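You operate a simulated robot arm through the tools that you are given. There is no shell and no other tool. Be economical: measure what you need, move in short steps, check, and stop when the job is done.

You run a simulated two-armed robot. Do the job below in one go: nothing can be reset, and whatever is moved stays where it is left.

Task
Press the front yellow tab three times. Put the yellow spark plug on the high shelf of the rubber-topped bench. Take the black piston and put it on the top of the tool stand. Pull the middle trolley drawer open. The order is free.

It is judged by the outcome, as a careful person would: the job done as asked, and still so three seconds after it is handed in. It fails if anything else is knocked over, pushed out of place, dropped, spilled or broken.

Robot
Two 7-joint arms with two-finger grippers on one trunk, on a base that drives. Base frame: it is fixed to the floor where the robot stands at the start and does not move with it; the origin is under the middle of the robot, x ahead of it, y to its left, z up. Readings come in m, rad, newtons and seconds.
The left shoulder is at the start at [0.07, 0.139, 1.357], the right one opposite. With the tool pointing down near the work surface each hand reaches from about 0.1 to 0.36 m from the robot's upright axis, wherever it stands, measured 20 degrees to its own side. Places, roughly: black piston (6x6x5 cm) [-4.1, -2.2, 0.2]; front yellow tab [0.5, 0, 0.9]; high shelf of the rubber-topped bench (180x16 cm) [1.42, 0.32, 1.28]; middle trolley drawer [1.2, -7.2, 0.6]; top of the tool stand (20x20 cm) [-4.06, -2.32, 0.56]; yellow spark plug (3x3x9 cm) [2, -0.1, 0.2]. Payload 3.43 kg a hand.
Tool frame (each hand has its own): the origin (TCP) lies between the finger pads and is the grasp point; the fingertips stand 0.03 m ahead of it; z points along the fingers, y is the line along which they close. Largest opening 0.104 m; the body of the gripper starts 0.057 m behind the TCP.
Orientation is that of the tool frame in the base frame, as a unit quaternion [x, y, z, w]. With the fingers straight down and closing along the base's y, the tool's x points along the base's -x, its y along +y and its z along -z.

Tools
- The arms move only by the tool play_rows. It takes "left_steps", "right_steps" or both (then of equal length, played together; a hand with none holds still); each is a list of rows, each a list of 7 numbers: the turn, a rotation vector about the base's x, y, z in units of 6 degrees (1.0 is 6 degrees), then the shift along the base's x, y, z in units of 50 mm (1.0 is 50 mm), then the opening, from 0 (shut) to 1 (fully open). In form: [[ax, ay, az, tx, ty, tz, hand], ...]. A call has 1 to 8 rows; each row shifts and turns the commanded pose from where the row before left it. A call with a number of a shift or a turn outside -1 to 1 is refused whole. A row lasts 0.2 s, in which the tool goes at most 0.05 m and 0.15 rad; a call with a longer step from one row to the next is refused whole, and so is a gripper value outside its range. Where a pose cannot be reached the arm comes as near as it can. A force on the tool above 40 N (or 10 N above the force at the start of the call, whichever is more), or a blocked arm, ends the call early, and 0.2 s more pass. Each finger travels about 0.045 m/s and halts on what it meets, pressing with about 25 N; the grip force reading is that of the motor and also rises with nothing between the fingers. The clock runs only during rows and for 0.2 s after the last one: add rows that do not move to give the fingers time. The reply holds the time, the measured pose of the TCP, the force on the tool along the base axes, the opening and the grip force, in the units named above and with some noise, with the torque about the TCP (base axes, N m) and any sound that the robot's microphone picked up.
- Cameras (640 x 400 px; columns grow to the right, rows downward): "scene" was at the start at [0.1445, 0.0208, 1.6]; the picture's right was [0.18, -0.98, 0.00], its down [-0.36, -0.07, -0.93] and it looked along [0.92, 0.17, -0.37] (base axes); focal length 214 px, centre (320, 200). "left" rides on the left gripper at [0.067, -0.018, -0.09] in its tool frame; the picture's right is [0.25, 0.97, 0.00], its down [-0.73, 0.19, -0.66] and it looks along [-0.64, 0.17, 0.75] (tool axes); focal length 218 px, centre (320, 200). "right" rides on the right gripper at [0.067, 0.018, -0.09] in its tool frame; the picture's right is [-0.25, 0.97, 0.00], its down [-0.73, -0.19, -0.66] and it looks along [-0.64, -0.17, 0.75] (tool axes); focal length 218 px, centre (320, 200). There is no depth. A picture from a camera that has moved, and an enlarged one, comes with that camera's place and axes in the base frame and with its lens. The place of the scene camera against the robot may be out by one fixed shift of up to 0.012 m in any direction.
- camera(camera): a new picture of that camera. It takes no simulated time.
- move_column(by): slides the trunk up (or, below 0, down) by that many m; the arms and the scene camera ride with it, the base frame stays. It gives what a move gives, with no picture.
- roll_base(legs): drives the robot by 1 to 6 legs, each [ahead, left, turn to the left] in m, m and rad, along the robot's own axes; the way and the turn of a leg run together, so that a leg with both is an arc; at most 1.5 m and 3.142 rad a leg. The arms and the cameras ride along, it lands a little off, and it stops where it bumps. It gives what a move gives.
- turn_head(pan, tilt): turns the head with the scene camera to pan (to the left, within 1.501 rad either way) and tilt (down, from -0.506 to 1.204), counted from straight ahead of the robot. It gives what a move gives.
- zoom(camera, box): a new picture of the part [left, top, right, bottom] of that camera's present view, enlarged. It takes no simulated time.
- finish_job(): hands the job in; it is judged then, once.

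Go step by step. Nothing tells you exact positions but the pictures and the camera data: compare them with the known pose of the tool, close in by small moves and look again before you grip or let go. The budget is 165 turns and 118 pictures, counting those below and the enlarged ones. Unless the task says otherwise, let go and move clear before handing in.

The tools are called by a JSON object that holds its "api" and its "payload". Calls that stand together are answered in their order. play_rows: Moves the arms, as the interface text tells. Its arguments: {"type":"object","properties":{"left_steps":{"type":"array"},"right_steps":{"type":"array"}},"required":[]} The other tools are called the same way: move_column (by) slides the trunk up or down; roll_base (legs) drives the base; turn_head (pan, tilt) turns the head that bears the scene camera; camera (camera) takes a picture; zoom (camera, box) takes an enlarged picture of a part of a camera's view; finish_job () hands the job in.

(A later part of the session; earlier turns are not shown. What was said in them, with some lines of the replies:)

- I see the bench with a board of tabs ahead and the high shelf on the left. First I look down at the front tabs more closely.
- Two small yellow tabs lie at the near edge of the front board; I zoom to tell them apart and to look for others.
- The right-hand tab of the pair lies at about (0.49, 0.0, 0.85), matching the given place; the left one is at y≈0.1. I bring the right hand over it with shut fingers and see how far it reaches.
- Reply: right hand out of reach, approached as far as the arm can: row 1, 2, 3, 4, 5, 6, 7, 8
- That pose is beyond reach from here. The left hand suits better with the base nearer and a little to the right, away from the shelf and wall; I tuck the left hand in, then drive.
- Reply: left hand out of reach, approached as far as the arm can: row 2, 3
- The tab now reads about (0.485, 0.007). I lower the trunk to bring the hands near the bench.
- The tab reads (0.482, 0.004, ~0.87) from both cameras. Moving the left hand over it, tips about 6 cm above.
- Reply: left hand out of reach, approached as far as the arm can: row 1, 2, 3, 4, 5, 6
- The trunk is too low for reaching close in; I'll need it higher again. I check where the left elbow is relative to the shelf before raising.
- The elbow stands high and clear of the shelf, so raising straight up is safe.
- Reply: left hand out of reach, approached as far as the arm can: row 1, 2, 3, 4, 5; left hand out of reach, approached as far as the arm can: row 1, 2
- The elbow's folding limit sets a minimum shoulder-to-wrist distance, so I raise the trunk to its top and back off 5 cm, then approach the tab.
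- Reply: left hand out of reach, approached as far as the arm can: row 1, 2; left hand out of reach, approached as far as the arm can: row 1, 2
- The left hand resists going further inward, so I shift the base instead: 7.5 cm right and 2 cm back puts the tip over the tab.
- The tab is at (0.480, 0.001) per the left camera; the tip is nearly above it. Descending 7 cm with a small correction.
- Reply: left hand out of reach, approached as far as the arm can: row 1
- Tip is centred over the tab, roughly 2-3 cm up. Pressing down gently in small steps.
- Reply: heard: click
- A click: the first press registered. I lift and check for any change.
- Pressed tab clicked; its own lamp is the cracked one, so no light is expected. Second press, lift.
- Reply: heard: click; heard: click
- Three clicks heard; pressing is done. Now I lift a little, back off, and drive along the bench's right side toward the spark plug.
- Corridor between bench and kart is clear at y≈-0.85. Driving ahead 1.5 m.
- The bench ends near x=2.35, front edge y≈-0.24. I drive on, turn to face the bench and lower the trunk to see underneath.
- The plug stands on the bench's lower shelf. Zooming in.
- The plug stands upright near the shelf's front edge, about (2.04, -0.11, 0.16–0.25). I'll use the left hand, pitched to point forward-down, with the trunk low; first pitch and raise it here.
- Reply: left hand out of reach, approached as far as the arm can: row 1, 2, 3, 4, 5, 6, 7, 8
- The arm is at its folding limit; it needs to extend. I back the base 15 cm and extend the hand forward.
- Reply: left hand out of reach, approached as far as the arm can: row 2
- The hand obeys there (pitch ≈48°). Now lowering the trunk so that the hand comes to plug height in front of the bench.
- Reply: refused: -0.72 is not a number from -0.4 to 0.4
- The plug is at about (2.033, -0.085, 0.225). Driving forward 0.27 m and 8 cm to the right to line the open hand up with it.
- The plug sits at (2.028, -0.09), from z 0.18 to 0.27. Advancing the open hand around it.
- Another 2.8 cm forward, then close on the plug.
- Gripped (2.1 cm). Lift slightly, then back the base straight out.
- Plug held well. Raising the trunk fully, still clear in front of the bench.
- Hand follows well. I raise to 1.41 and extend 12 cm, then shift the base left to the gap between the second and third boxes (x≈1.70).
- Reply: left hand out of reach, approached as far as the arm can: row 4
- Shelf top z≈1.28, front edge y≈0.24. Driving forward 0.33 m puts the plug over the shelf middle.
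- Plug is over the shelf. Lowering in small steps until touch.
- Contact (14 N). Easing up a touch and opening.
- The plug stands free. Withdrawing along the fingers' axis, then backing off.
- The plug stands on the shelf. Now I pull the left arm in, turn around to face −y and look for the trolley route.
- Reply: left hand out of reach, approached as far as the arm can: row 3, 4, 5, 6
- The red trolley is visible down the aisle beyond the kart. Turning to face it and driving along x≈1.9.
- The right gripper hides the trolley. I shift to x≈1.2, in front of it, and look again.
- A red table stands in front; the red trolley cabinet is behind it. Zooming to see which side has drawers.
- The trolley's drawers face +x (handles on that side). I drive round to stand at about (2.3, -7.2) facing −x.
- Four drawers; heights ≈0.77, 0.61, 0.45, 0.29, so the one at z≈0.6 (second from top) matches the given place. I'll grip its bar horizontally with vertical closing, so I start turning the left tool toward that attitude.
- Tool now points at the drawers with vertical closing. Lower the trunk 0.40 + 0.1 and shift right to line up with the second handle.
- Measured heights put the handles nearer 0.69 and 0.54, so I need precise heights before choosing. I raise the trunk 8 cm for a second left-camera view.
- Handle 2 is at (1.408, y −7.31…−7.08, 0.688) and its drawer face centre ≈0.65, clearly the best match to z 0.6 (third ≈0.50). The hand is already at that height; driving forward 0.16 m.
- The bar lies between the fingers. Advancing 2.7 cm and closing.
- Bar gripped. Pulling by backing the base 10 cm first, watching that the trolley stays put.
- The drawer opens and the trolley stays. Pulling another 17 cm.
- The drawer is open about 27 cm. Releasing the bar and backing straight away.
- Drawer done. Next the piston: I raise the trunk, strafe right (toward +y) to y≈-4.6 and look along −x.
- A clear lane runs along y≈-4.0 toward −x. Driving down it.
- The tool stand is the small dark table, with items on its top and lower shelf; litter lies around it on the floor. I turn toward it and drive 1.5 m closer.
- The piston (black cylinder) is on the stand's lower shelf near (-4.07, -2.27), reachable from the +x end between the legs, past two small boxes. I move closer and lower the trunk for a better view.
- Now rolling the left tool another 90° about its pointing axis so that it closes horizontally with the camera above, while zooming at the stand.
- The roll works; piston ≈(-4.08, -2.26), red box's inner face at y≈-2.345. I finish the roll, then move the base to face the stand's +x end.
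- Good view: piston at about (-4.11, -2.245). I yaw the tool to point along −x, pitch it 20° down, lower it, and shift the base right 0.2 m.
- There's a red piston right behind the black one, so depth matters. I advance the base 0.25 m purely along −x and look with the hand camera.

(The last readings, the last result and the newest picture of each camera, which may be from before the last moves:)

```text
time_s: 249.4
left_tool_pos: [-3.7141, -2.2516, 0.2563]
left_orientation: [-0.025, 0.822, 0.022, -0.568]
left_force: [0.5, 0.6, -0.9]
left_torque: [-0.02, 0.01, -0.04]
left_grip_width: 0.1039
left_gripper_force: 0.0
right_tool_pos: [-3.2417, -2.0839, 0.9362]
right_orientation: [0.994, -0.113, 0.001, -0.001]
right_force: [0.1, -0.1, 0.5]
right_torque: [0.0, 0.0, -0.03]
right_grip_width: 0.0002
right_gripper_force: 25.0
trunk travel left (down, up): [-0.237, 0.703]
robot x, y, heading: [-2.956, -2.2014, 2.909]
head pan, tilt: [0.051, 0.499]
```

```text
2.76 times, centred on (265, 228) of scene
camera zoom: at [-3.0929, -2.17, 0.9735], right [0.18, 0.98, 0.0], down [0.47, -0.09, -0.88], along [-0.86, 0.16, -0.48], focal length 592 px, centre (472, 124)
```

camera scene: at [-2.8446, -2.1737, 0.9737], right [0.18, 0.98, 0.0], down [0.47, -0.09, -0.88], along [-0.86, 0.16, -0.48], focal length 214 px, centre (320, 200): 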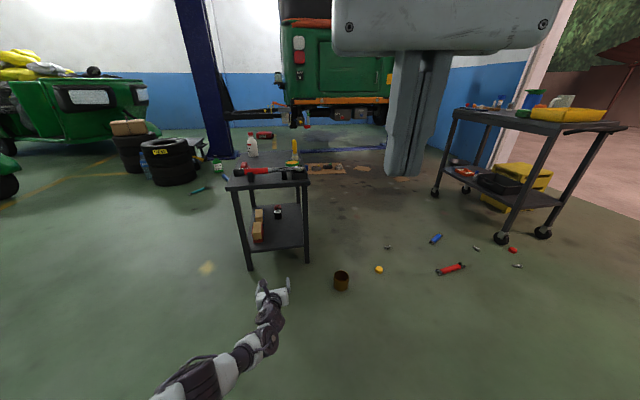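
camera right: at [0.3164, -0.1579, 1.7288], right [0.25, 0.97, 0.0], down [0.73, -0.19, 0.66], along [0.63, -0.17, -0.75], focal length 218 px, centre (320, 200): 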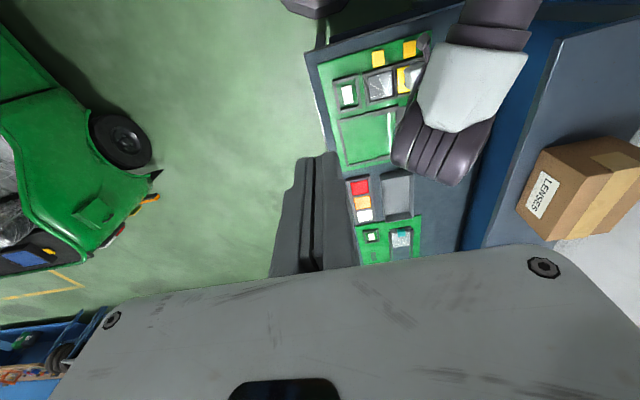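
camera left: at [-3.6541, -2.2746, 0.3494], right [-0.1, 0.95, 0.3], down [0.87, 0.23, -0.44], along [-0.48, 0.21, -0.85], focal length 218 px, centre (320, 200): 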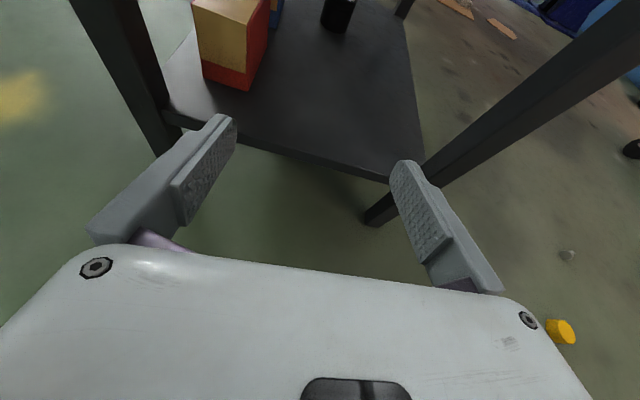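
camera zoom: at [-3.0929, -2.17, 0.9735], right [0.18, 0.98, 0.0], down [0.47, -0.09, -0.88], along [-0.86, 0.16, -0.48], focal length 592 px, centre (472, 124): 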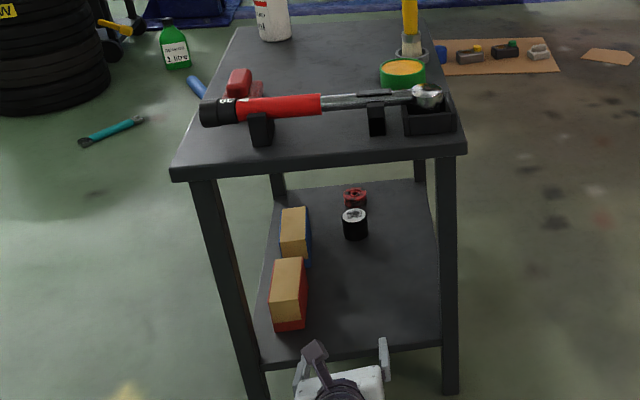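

Shelf z≈0.17, piston centre (-4.109, -2.238), red one 7 cm behind. Advancing the base another 0.25 m with the hand passing between box and leg.

{"api": "roll_base", "payload": {"legs": [[0.246, 0.044, 0]]}}

{"api": "camera", "payload": {"camera": "left"}}

```text
time_s: 251.2
left_tool_pos: [-3.9648, -2.2384, 0.2561]
left_orientation: [-0.026, 0.822, 0.022, -0.569]
left_force: [-0.4, 0.6, -0.3]
left_torque: [-0.01, 0.0, 0.01]
left_grip_width: 0.104
left_gripper_force: 0.0
right_tool_pos: [-3.4912, -2.0709, 0.937]
right_orientation: [0.993, -0.114, 0.001, -0.001]
right_force: [-0.2, 0.0, 0.9]
right_torque: [-0.03, -0.03, 0.02]
right_grip_width: 0.0002
right_gripper_force: 24.6
trunk travel left (down, up): [-0.237, 0.703]
robot x, y, heading: [-3.2077, -2.1917, 2.913]
head pan, tilt: [0.051, 0.499]
```

```text
34 pictures are left
camera left: at [-3.9044, -2.2618, 0.3494], right [-0.11, 0.95, 0.3], down [0.87, 0.23, -0.44], along [-0.48, 0.21, -0.85], focal length 218 px, centre (320, 200)
```

left: 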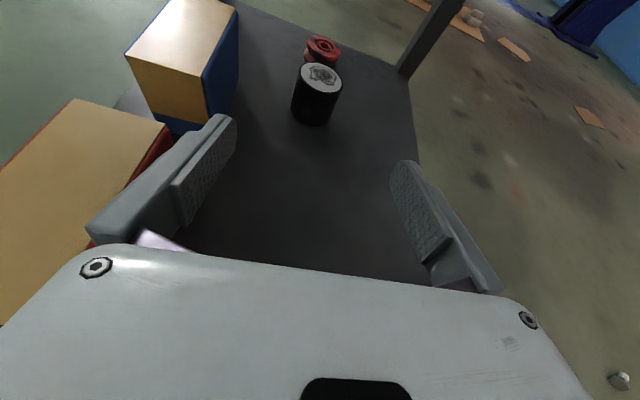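

Piston now at (-4.115, -2.243). Advancing with slightly narrowed fingers and descending to its mid height.

{"api": "play_rows", "payload": {"left_steps": [[0, 0, 0, -0.5, 0, -0.2, 0.83], [0, 0, 0, -0.6, -0.05, -0.2, 0.83], [0, 0, 0, -0.6, -0.02, -0.25, 0.83], [0, 0, 0, -0.6, 0, -0.3, 0.83], [0, 0, 0, 0, 0, 0, 0.83]]}}

{"api": "camera", "payload": {"camera": "left"}}

```text
time_s: 252.4
left_tool_pos: [-3.9895, -2.2422, 0.2522]
left_orientation: [-0.025, 0.822, 0.022, -0.569]
left_force: [-0.1, 0.1, 0.0]
left_torque: [0.02, -0.03, -0.03]
left_grip_width: 0.0866
left_gripper_force: 0.1
left hand out of reach, approached as far as the arm can: row 1, 2, 3, 4
right_tool_pos: [-3.4912, -2.0701, 0.9373]
right_orientation: [0.994, -0.113, 0.001, 0.0]
right_force: [0.0, 0.2, -0.3]
right_torque: [0.01, 0.0, 0.01]
right_grip_width: 0.0
right_gripper_force: 25.0
trunk travel left (down, up): [-0.237, 0.703]
robot x, y, heading: [-3.2095, -2.194, 2.912]
head pan, tilt: [0.051, 0.499]
```

```text
33 pictures are left
camera left: at [-3.9283, -2.2653, 0.3462], right [-0.11, 0.95, 0.3], down [0.87, 0.23, -0.44], along [-0.48, 0.21, -0.85], focal length 218 px, centre (320, 200)
```

left: 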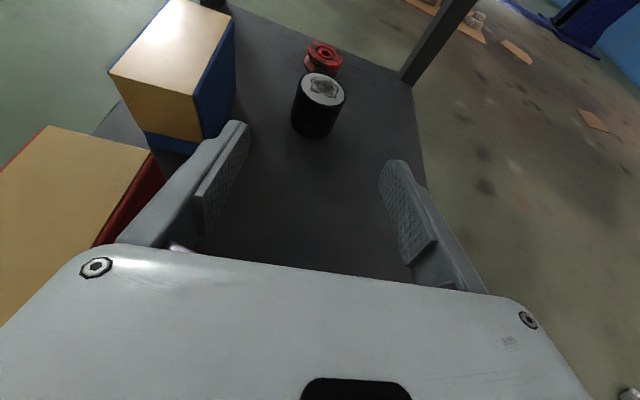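

The arm is fully stretched, so the base covers the remaining 12 cm (fingers still pass above piston height), then I lower by the trunk.

{"api": "roll_base", "payload": {"legs": [[0.12, 0.028, 0]]}}

{"api": "camera", "payload": {"camera": "left"}}

```text
time_s: 253.7
left_tool_pos: [-4.1137, -2.2432, 0.2533]
left_orientation: [-0.026, 0.822, 0.021, -0.568]
left_force: [-0.5, -0.5, -0.7]
left_torque: [0.02, 0.0, 0.0]
left_grip_width: 0.0863
left_gripper_force: 0.1
right_tool_pos: [-3.6177, -2.07, 0.9366]
right_orientation: [0.994, -0.112, 0.001, -0.001]
right_force: [-0.2, -0.7, -0.2]
right_torque: [-0.01, 0.01, 0.02]
right_grip_width: 0.0
right_gripper_force: 25.0
trunk travel left (down, up): [-0.237, 0.703]
robot x, y, heading: [-3.3307, -2.1896, 2.918]
head pan, tilt: [0.051, 0.499]
```

```text
32 pictures are left
camera left: at [-4.0541, -2.2651, 0.3455], right [-0.11, 0.95, 0.3], down [0.87, 0.24, -0.44], along [-0.48, 0.21, -0.85], focal length 218 px, centre (320, 200)
```

left: 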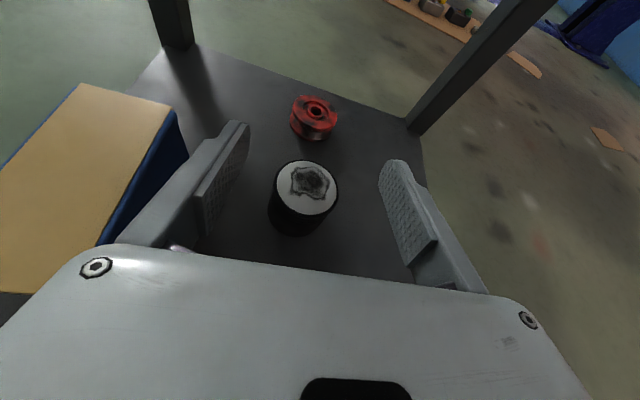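

Piston centred between the fingers. Lowering 4.6 cm and closing.

{"api": "move_column", "payload": {"by": -0.046}}

{"api": "play_rows", "payload": {"left_steps": [[0, 0, 0, 0, 0, 0, 0.6], [0, 0, 0, 0, 0, 0, 0.3], [0, 0, 0, 0, 0, 0, 0.3], [0, 0, 0, 0, 0, 0, 0.3], [0, 0, 0, 0, 0, 0, 0.3]]}}

{"api": "camera", "payload": {"camera": "left"}}

```text
time_s: 254.5
left_tool_pos: [-4.1145, -2.2423, 0.2059]
left_orientation: [-0.026, 0.822, 0.021, -0.569]
left_force: [0.2, -0.1, 1.1]
left_torque: [0.01, 0.02, 0.0]
left_grip_width: 0.0865
left_gripper_force: 0.0
right_tool_pos: [-3.6164, -2.0699, 0.8923]
right_orientation: [0.994, -0.113, 0.001, -0.002]
right_force: [1.1, 0.4, 1.2]
right_torque: [0.0, 0.03, 0.01]
right_grip_width: 0.0
right_gripper_force: 25.0
trunk travel left (down, up): [-0.191, 0.749]
robot x, y, heading: [-3.3333, -2.1871, 2.915]
head pan, tilt: [0.051, 0.499]
```

```text
time_s: 255.7
left_tool_pos: [-4.1143, -2.2433, 0.2075]
left_orientation: [-0.026, 0.822, 0.021, -0.569]
left_force: [-0.6, -0.6, -0.3]
left_torque: [-0.02, 0.04, -0.01]
left_grip_width: 0.0521
left_gripper_force: 25.3
right_tool_pos: [-3.6163, -2.0694, 0.8912]
right_orientation: [0.994, -0.112, 0.0, -0.001]
right_force: [-0.3, -0.6, -0.4]
right_torque: [-0.02, 0.01, 0.0]
right_grip_width: 0.0
right_gripper_force: 25.5
trunk travel left (down, up): [-0.191, 0.749]
robot x, y, heading: [-3.3316, -2.1865, 2.914]
head pan, tilt: [0.051, 0.499]
```

```text
31 pictures are left
camera left: at [-4.054, -2.2651, 0.3002], right [-0.11, 0.95, 0.3], down [0.87, 0.24, -0.44], along [-0.48, 0.21, -0.85], focal length 218 px, centre (320, 200)
```

left: 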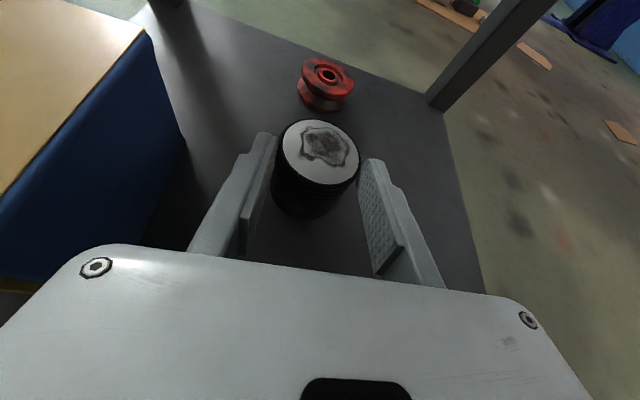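

The grip is rather near the fingertips; I reopen, creep 1.3 cm forward and grip again.

{"api": "play_rows", "payload": {"left_steps": [[0, 0, 0, 0, 0, 0, 0.83], [0, 0, 0, 0, 0, 0, 0.83], [0, 0, 0, 0, 0, 0, 0.83], [0, 0, 0, 0, 0, 0, 0.83]]}}

{"api": "roll_base", "payload": {"legs": [[0.015, 0.003, 0]]}}

{"api": "camera", "payload": {"camera": "left"}}

```text
time_s: 256.7
left_tool_pos: [-4.1141, -2.2429, 0.2061]
left_orientation: [-0.025, 0.822, 0.022, -0.569]
left_force: [0.7, 1.0, -0.6]
left_torque: [0.0, 0.01, -0.01]
left_grip_width: 0.0865
left_gripper_force: 0.0
right_tool_pos: [-3.6175, -2.0692, 0.8932]
right_orientation: [0.994, -0.113, 0.001, -0.001]
right_force: [-0.2, -1.1, 0.0]
right_torque: [-0.02, 0.0, 0.03]
right_grip_width: 0.0001
right_gripper_force: 25.8
trunk travel left (down, up): [-0.191, 0.749]
robot x, y, heading: [-3.3286, -2.1851, 2.915]
head pan, tilt: [0.051, 0.499]
```

```text
time_s: 257.5
left_tool_pos: [-4.1293, -2.2429, 0.2065]
left_orientation: [-0.026, 0.822, 0.021, -0.568]
left_force: [-0.1, -0.2, 0.3]
left_torque: [-0.04, 0.04, 0.02]
left_grip_width: 0.0863
left_gripper_force: 0.1
right_tool_pos: [-3.6329, -2.0705, 0.891]
right_orientation: [0.994, -0.112, 0.002, -0.001]
right_force: [-0.1, -0.5, -0.6]
right_torque: [-0.01, 0.02, -0.02]
right_grip_width: 0.0
right_gripper_force: 24.5
trunk travel left (down, up): [-0.191, 0.749]
robot x, y, heading: [-3.3429, -2.1884, 2.913]
head pan, tilt: [0.051, 0.499]
```

```text
30 pictures are left
camera left: at [-4.0692, -2.2646, 0.2997], right [-0.11, 0.95, 0.3], down [0.87, 0.24, -0.44], along [-0.48, 0.21, -0.85], focal length 218 px, centre (320, 200)
```

left: 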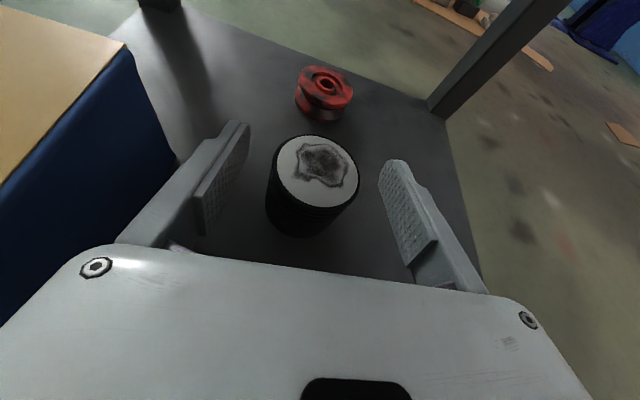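

Now the pads flank the piston's middle. Closing again.

{"api": "play_rows", "payload": {"left_steps": [[0, 0, 0, 0, 0, 0, 0.6], [0, 0, 0, 0, 0, 0, 0.2], [0, 0, 0, 0, 0, 0, 0.2], [0, 0, 0, 0, 0, 0, 0.2], [0, 0, 0, 0, 0, 0, 0.2]]}}

{"api": "move_column", "payload": {"by": 0.04}}

{"api": "camera", "payload": {"camera": "left"}}

```text
time_s: 258.7
left_tool_pos: [-4.129, -2.2431, 0.2064]
left_orientation: [-0.026, 0.822, 0.021, -0.569]
left_force: [0.1, -0.7, -0.4]
left_torque: [-0.05, 0.02, -0.02]
left_grip_width: 0.053
left_gripper_force: 24.9
right_tool_pos: [-3.6323, -2.0684, 0.8915]
right_orientation: [0.994, -0.114, 0.001, -0.001]
right_force: [-1.1, 0.1, -0.1]
right_torque: [0.0, -0.02, 0.01]
right_grip_width: 0.0001
right_gripper_force: 25.1
trunk travel left (down, up): [-0.191, 0.749]
robot x, y, heading: [-3.3452, -2.1843, 2.914]
head pan, tilt: [0.051, 0.499]
```

```text
time_s: 259.5
left_tool_pos: [-4.1294, -2.2409, 0.2462]
left_orientation: [-0.027, 0.822, 0.02, -0.569]
left_force: [0.5, -0.3, -1.3]
left_torque: [0.02, -0.02, -0.02]
left_grip_width: 0.0529
left_gripper_force: 24.9
right_tool_pos: [-3.6325, -2.0682, 0.9311]
right_orientation: [0.994, -0.112, 0.001, 0.0]
right_force: [-0.6, -0.2, -0.7]
right_torque: [0.0, -0.02, 0.02]
right_grip_width: 0.0
right_gripper_force: 25.3
trunk travel left (down, up): [-0.231, 0.709]
robot x, y, heading: [-3.3491, -2.1865, 2.911]
head pan, tilt: [0.051, 0.499]
```

```text
29 pictures are left
camera left: at [-4.0692, -2.2646, 0.3397], right [-0.11, 0.95, 0.3], down [0.87, 0.24, -0.44], along [-0.48, 0.21, -0.85], focal length 218 px, centre (320, 200)
```

left: 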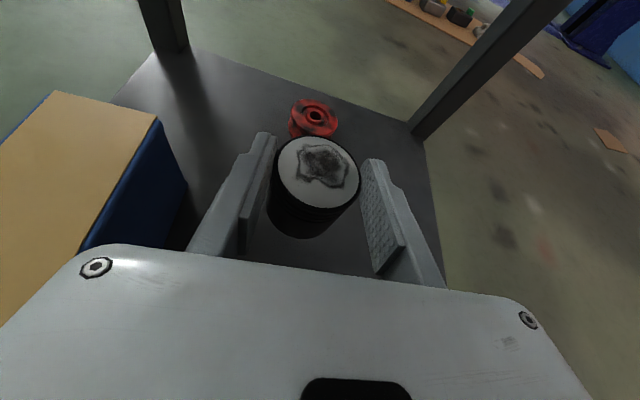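

The piston is lifted cleanly. Backing straight out along +x, then raising the trunk.

{"api": "roll_base", "payload": {"legs": [[-0.487, -0.114, 0]]}}

{"api": "move_column", "payload": {"by": 0.4}}

{"api": "move_column", "payload": {"by": 0.2}}

{"api": "camera", "payload": {"camera": "left"}}

{"api": "camera", "payload": {"camera": "scene"}}

```text
time_s: 262.5
left_tool_pos: [-3.6293, -2.2422, 0.2473]
left_orientation: [-0.028, 0.822, 0.02, -0.569]
left_force: [0.2, 0.0, -1.3]
left_torque: [-0.02, -0.08, -0.01]
left_grip_width: 0.0528
left_gripper_force: 25.3
right_tool_pos: [-3.133, -2.0671, 0.9317]
right_orientation: [0.994, -0.111, 0.001, -0.001]
right_force: [-0.6, -0.9, 0.1]
right_torque: [0.01, 0.06, -0.02]
right_grip_width: 0.0001
right_gripper_force: 25.2
trunk travel left (down, up): [-0.231, 0.709]
robot x, y, heading: [-2.8484, -2.1805, 2.92]
head pan, tilt: [0.051, 0.499]
```

```text
time_s: 266.3
left_tool_pos: [-3.6299, -2.2418, 0.6467]
left_orientation: [-0.028, 0.822, 0.019, -0.568]
left_force: [0.3, 0.1, -1.0]
left_torque: [-0.01, 0.0, -0.04]
left_grip_width: 0.0525
left_gripper_force: 24.8
right_tool_pos: [-3.1337, -2.0669, 1.3321]
right_orientation: [0.994, -0.11, 0.001, -0.001]
right_force: [-1.1, -0.1, 0.3]
right_torque: [-0.03, 0.01, 0.0]
right_grip_width: 0.0
right_gripper_force: 24.3
trunk travel left (down, up): [-0.631, 0.309]
robot x, y, heading: [-2.8495, -2.1822, 2.918]
head pan, tilt: [0.051, 0.499]
```

```text
time_s: 268.5
left_tool_pos: [-3.6292, -2.2426, 0.8466]
left_orientation: [-0.028, 0.822, 0.019, -0.569]
left_force: [0.8, -0.5, -0.9]
left_torque: [0.02, -0.01, 0.02]
left_grip_width: 0.0525
left_gripper_force: 25.0
right_tool_pos: [-3.1335, -2.067, 1.5313]
right_orientation: [0.994, -0.111, 0.001, -0.001]
right_force: [0.4, -0.2, 0.7]
right_torque: [0.01, 0.0, -0.04]
right_grip_width: 0.0
right_gripper_force: 24.6
trunk travel left (down, up): [-0.831, 0.109]
robot x, y, heading: [-2.8498, -2.1826, 2.913]
head pan, tilt: [0.051, 0.499]
```

```text
28 pictures are left
camera left: at [-3.5696, -2.2644, 0.9398], right [-0.11, 0.95, 0.3], down [0.87, 0.24, -0.44], along [-0.49, 0.21, -0.85], focal length 218 px, centre (320, 200)
```

left: 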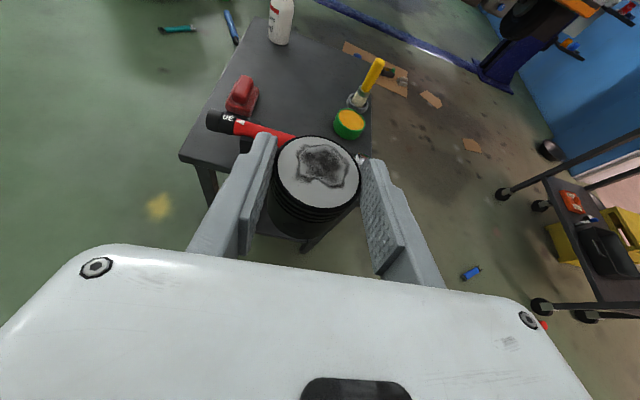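

```text
27 pictures are left
camera scene: at [-2.9851, -2.1523, 1.5675], right [0.17, 0.99, 0.0], down [0.47, -0.08, -0.88], along [-0.86, 0.15, -0.48], focal length 214 px, centre (320, 200)
```

scene: 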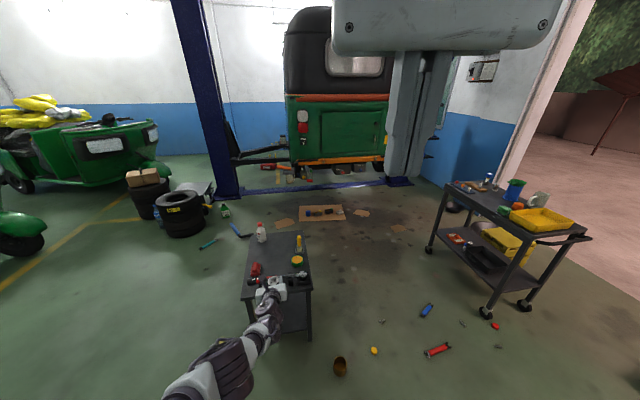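

Clear spot on the stand's top is about (-4.12, -2.27), between clamp, bottle, tin and brush. I go round to approach from the −y side.

{"api": "roll_base", "payload": {"legs": [[-0.32, 1.38, 0], [0, 0, -1.562], [-0.262, 1.174, 0]]}}

{"api": "turn_head", "payload": {"pan": 0.15, "tilt": 0.7}}

{"api": "camera", "payload": {"camera": "scene"}}

{"api": "camera", "payload": {"camera": "left"}}

```text
time_s: 285.0
left_tool_pos: [-4.1198, -2.8612, 0.8459]
left_orientation: [0.55, 0.611, 0.409, -0.396]
left_force: [0.3, -0.2, -1.7]
left_torque: [-0.03, 0.0, 0.01]
left_grip_width: 0.0524
left_gripper_force: 24.1
right_tool_pos: [-3.9249, -3.3495, 1.5323]
right_orientation: [-0.64, 0.769, 0.0, 0.0]
right_force: [-0.2, 0.5, -0.3]
right_torque: [0.0, 0.02, 0.02]
right_grip_width: 0.0
right_gripper_force: 24.4
trunk travel left (down, up): [-0.831, 0.109]
robot x, y, heading: [-4.0312, -3.6373, 1.386]
head pan, tilt: [0.051, 0.499]
```

```text
time_s: 285.7
left_tool_pos: [-4.1189, -2.8607, 0.8469]
left_orientation: [0.55, 0.611, 0.409, -0.396]
left_force: [0.2, -0.7, -1.0]
left_torque: [-0.05, -0.03, -0.01]
left_grip_width: 0.0521
left_gripper_force: 25.0
right_tool_pos: [-3.9255, -3.3489, 1.5312]
right_orientation: [-0.64, 0.768, -0.002, 0.0]
right_force: [0.4, 0.1, 0.3]
right_torque: [0.03, -0.03, 0.01]
right_grip_width: 0.0
right_gripper_force: 25.5
trunk travel left (down, up): [-0.831, 0.109]
robot x, y, heading: [-4.0298, -3.6427, 1.382]
head pan, tilt: [0.15, 0.7]
```

```text
26 pictures are left
camera scene: at [-4.0152, -3.5001, 1.5499], right [1.0, -0.03, 0.0], down [-0.02, -0.64, -0.77], along [0.03, 0.76, -0.64], focal length 214 px, centre (320, 200)
```

scene: 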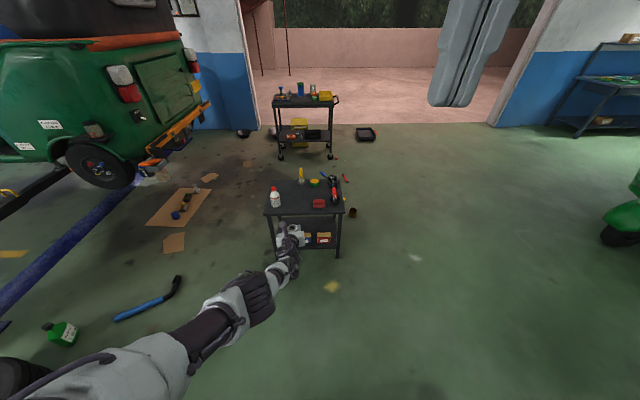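

```text
25 pictures are left
camera left: at [-4.14, -2.9222, 0.9399], right [0.94, 0.15, 0.3], down [0.27, -0.86, -0.44], along [0.19, 0.49, -0.85], focal length 218 px, centre (320, 200)
```

left: 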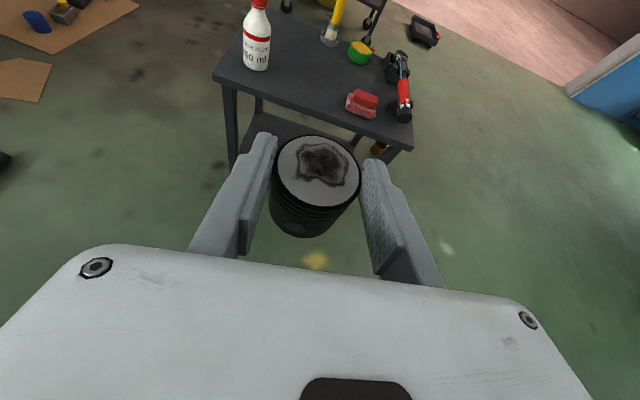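

Everything lines up; moving the base so the piston comes over (-4.13, -2.27), still high.

{"api": "roll_base", "payload": {"legs": [[0.578, 0.121, 0]]}}

{"api": "camera", "payload": {"camera": "left"}}

{"api": "zoom", "payload": {"camera": "scene", "box": [200, 160, 420, 320]}}

```text
time_s: 289.1
left_tool_pos: [-4.131, -2.2775, 0.8474]
left_orientation: [0.551, 0.611, 0.409, -0.395]
left_force: [-0.1, 0.1, -2.0]
left_torque: [-0.05, 0.01, 0.01]
left_grip_width: 0.0524
left_gripper_force: 24.7
right_tool_pos: [-3.9361, -2.7678, 1.5313]
right_orientation: [-0.639, 0.769, -0.001, 0.0]
right_force: [-0.1, -0.1, 0.1]
right_torque: [-0.01, 0.0, -0.01]
right_grip_width: 0.0
right_gripper_force: 25.0
trunk travel left (down, up): [-0.831, 0.109]
robot x, y, heading: [-4.0412, -3.0527, 1.387]
head pan, tilt: [0.15, 0.7]
```

```text
24 pictures are left
camera left: at [-4.1509, -2.3388, 0.9407], right [0.94, 0.14, 0.3], down [0.27, -0.86, -0.44], along [0.19, 0.49, -0.85], focal length 218 px, centre (320, 200)
```

left: 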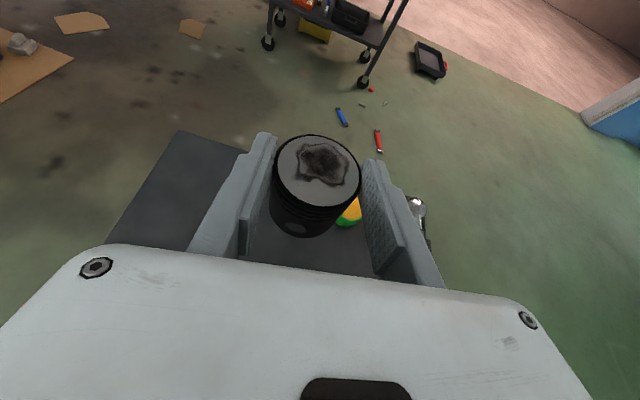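

```text
2.50 times, centred on (310, 240) of scene
camera zoom: at [-4.0278, -2.9179, 1.55], right [1.0, -0.04, 0.0], down [-0.02, -0.64, -0.77], along [0.03, 0.76, -0.64], focal length 536 px, centre (345, 100)
```

zoom: 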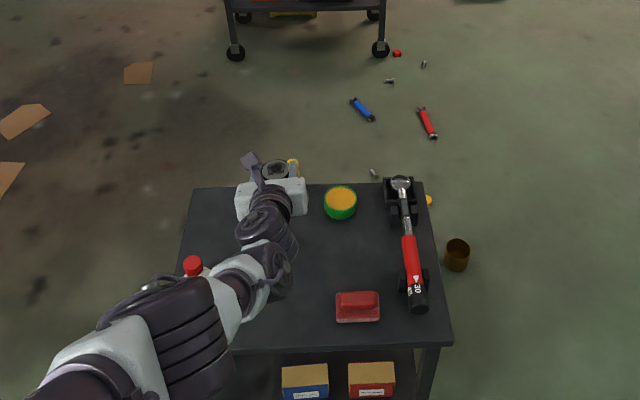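

Clearances look fine (bottle top ≈0.69, ~6 cm to the side). Lowering by the trunk 0.2 m and checking.

{"api": "move_column", "payload": {"by": -0.2}}

{"api": "camera", "payload": {"camera": "left"}}

{"api": "zoom", "payload": {"camera": "scene", "box": [200, 140, 420, 300]}}

```text
time_s: 291.2
left_tool_pos: [-4.1304, -2.2768, 0.6474]
left_orientation: [0.55, 0.612, 0.408, -0.396]
left_force: [-0.1, 0.2, -1.4]
left_torque: [-0.05, -0.01, 0.02]
left_grip_width: 0.0523
left_gripper_force: 25.5
right_tool_pos: [-3.937, -2.7662, 1.3302]
right_orientation: [-0.639, 0.769, -0.002, -0.001]
right_force: [-0.5, 0.6, 0.7]
right_torque: [-0.02, 0.04, -0.01]
right_grip_width: 0.0001
right_gripper_force: 25.2
trunk travel left (down, up): [-0.631, 0.309]
robot x, y, heading: [-4.041, -3.0564, 1.382]
head pan, tilt: [0.15, 0.7]
```

```text
22 pictures are left
camera left: at [-4.1509, -2.3381, 0.7401], right [0.94, 0.14, 0.3], down [0.27, -0.86, -0.44], along [0.19, 0.49, -0.85], focal length 218 px, centre (320, 200)
```

left: 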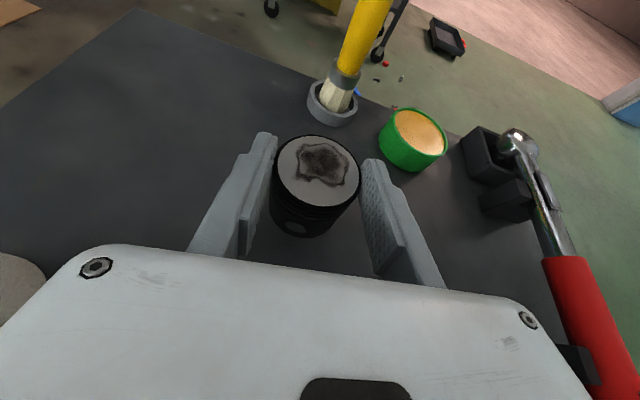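

```text
2.50 times, centred on (310, 220) of scene
camera zoom: at [-4.0278, -2.9166, 1.3499], right [1.0, -0.04, 0.0], down [-0.02, -0.64, -0.76], along [0.03, 0.76, -0.64], focal length 536 px, centre (345, 150)
```

zoom: 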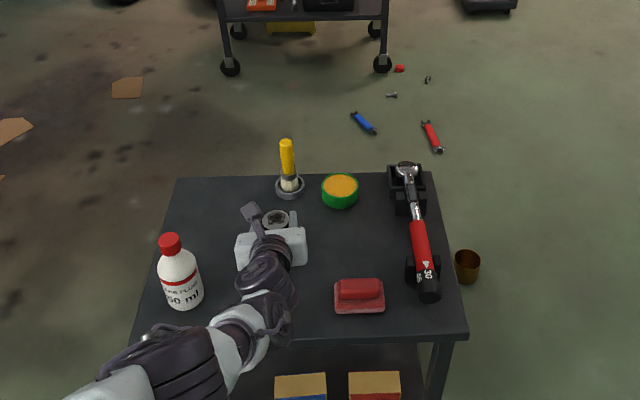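

Spot is clear. Lowering 4 cm, then fine steps to contact.

{"api": "move_column", "payload": {"by": -0.04}}

{"api": "play_rows", "payload": {"left_steps": [[0, 0, 0, 0, 0, -0.06, 0.2], [0, 0, 0, 0, 0, -0.06, 0.2], [0, 0, 0, 0, 0, 0, 0.2]]}}

{"api": "camera", "payload": {"camera": "left"}}

```text
time_s: 292.1
left_tool_pos: [-4.1303, -2.2771, 0.6108]
left_orientation: [0.549, 0.609, 0.412, -0.397]
left_force: [-0.1, 2.8, 16.5]
left_torque: [0.47, 0.5, -0.14]
left_grip_width: 0.0532
left_gripper_force: 25.3
right_tool_pos: [-3.9365, -2.7691, 1.2927]
right_orientation: [-0.639, 0.769, 0.0, 0.0]
right_force: [-0.9, 0.0, -0.7]
right_torque: [-0.01, 0.02, -0.02]
right_grip_width: 0.0
right_gripper_force: 25.1
trunk travel left (down, up): [-0.591, 0.349]
robot x, y, heading: [-4.0414, -3.0541, 1.383]
head pan, tilt: [0.15, 0.7]
```

```text
time_s: 292.9
left_tool_pos: [-4.1288, -2.2794, 0.6026]
left_orientation: [0.552, 0.612, 0.408, -0.392]
left_force: [-3.2, 0.7, 17.4]
left_torque: [0.36, 0.67, 0.1]
left_grip_width: 0.0524
left_gripper_force: 25.1
left hand out of reach, approached as far as the arm can: row 1, 2
right_tool_pos: [-3.9381, -2.7698, 1.2923]
right_orientation: [-0.639, 0.769, 0.0, 0.001]
right_force: [-0.3, -0.2, -0.7]
right_torque: [0.02, -0.04, -0.02]
right_grip_width: 0.0002
right_gripper_force: 24.6
trunk travel left (down, up): [-0.591, 0.349]
robot x, y, heading: [-4.04, -3.0499, 1.383]
head pan, tilt: [0.15, 0.7]
```

```text
20 pictures are left
camera left: at [-4.1489, -2.3399, 0.6965], right [0.94, 0.14, 0.3], down [0.27, -0.86, -0.43], along [0.2, 0.49, -0.85], focal length 218 px, centre (320, 200)
```

left: 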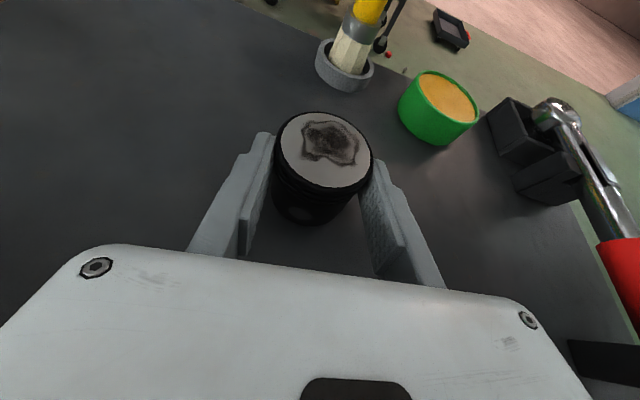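

Piston is seated on the top (17 N). Opening the fingers.

{"api": "play_rows", "payload": {"left_steps": [[0, 0, 0, 0, 0, 0.06, 0.2], [0, 0, 0, 0, 0, 0, 0.55], [0, 0, 0, 0, 0, 0, 0.7], [0, 0, 0, 0, 0, 0, 0.8], [0, 0, 0, 0, 0, 0, 0.8], [0, 0, 0, 0, 0, 0, 0.8]]}}

{"api": "camera", "payload": {"camera": "left"}}

```text
time_s: 294.3
left_tool_pos: [-4.131, -2.2781, 0.6038]
left_orientation: [0.551, 0.611, 0.409, -0.395]
left_force: [0.5, 0.3, 0.8]
left_torque: [0.0, 0.0, -0.01]
left_grip_width: 0.0833
left_gripper_force: 0.0
right_tool_pos: [-3.9375, -2.7661, 1.291]
right_orientation: [-0.638, 0.77, -0.001, 0.0]
right_force: [-0.1, 0.2, -0.3]
right_torque: [0.03, -0.02, 0.03]
right_grip_width: 0.0002
right_gripper_force: 25.3
trunk travel left (down, up): [-0.591, 0.349]
robot x, y, heading: [-4.0436, -3.0522, 1.382]
head pan, tilt: [0.15, 0.7]
```

```text
19 pictures are left
camera left: at [-4.1507, -2.3382, 0.6971], right [0.94, 0.14, 0.3], down [0.27, -0.86, -0.44], along [0.19, 0.49, -0.85], focal length 218 px, centre (320, 200)
```

left: 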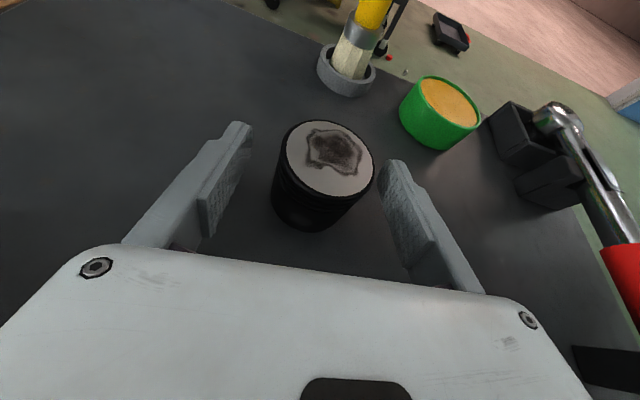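

The piston stands free. Raising straight up and backing off.

{"api": "move_column", "payload": {"by": 0.15}}

{"api": "roll_base", "payload": {"legs": [[-0.55, -0.1, 0]]}}

{"api": "camera", "payload": {"camera": "scene"}}

{"api": "zoom", "payload": {"camera": "scene", "box": [230, 150, 380, 280]}}

```text
time_s: 296.0
left_tool_pos: [-4.1308, -2.2775, 0.7544]
left_orientation: [0.551, 0.61, 0.41, -0.394]
left_force: [0.4, 0.7, -0.8]
left_torque: [-0.01, 0.01, 0.0]
left_grip_width: 0.0834
left_gripper_force: 0.1
right_tool_pos: [-3.9374, -2.7654, 1.4421]
right_orientation: [-0.638, 0.77, -0.002, -0.001]
right_force: [0.3, 0.1, 0.2]
right_torque: [0.0, -0.03, -0.01]
right_grip_width: 0.0
right_gripper_force: 25.3
trunk travel left (down, up): [-0.741, 0.199]
robot x, y, heading: [-4.0447, -3.0548, 1.384]
head pan, tilt: [0.15, 0.7]
```

```text
time_s: 299.2
left_tool_pos: [-4.1335, -2.8363, 0.7542]
left_orientation: [0.552, 0.61, 0.41, -0.395]
left_force: [1.3, -0.7, 0.2]
left_torque: [-0.03, -0.01, -0.01]
left_grip_width: 0.083
left_gripper_force: 0.0
right_tool_pos: [-3.9426, -3.3254, 1.4415]
right_orientation: [-0.637, 0.771, -0.001, 0.0]
right_force: [-0.8, 0.6, 0.2]
right_torque: [-0.06, -0.06, 0.02]
right_grip_width: 0.0
right_gripper_force: 24.5
trunk travel left (down, up): [-0.741, 0.199]
robot x, y, heading: [-4.0516, -3.6136, 1.381]
head pan, tilt: [0.15, 0.7]
```

```text
18 pictures are left
camera scene: at [-4.0334, -3.4757, 1.4598], right [1.0, -0.04, 0.0], down [-0.03, -0.64, -0.76], along [0.03, 0.76, -0.64], focal length 214 px, centre (320, 200)
```

scene: 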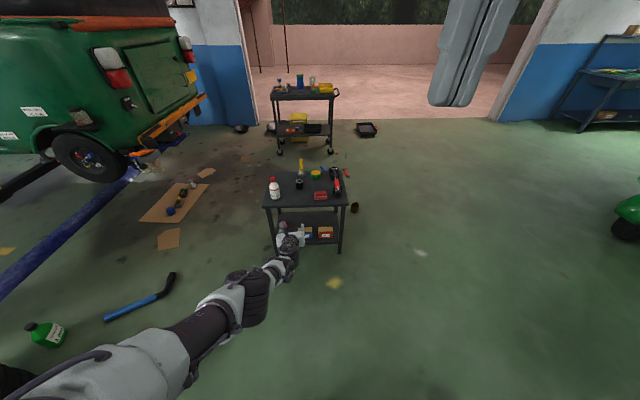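

```text
3.08 times, centred on (305, 215) of scene
camera zoom: at [-4.0334, -3.4757, 1.4598], right [1.0, -0.04, 0.0], down [-0.03, -0.64, -0.76], along [0.03, 0.76, -0.64], focal length 660 px, centre (366, 154)
```

zoom: 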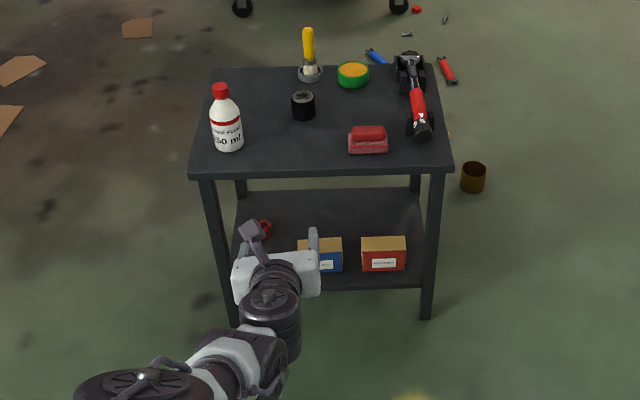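

The piston stands on the tool stand with its neighbours undisturbed, and the other three jobs are done, so I hand in.

{"api": "finish_job", "payload": {}}

```text
The job is handed in.
```

I did all four jobs and handed them in; nothing was knocked over or moved that I could see.

- **Yellow tab:** I pressed it three times and heard a click each time. There are two yellow tabs side by side. I pressed the right-hand one, which matched the position you gave. The panel behind it is cracked and showed no change.
- **Spark plug:** It stands on the high shelf, between the second and third boxes.
- **Piston:** The black piston stands on the top of the tool stand.
- **Drawer:** It is pulled open about 27 cm. The trolley has four drawers, so "middle" was not clear-cut. I opened the second from the top because its height was closest to yours.
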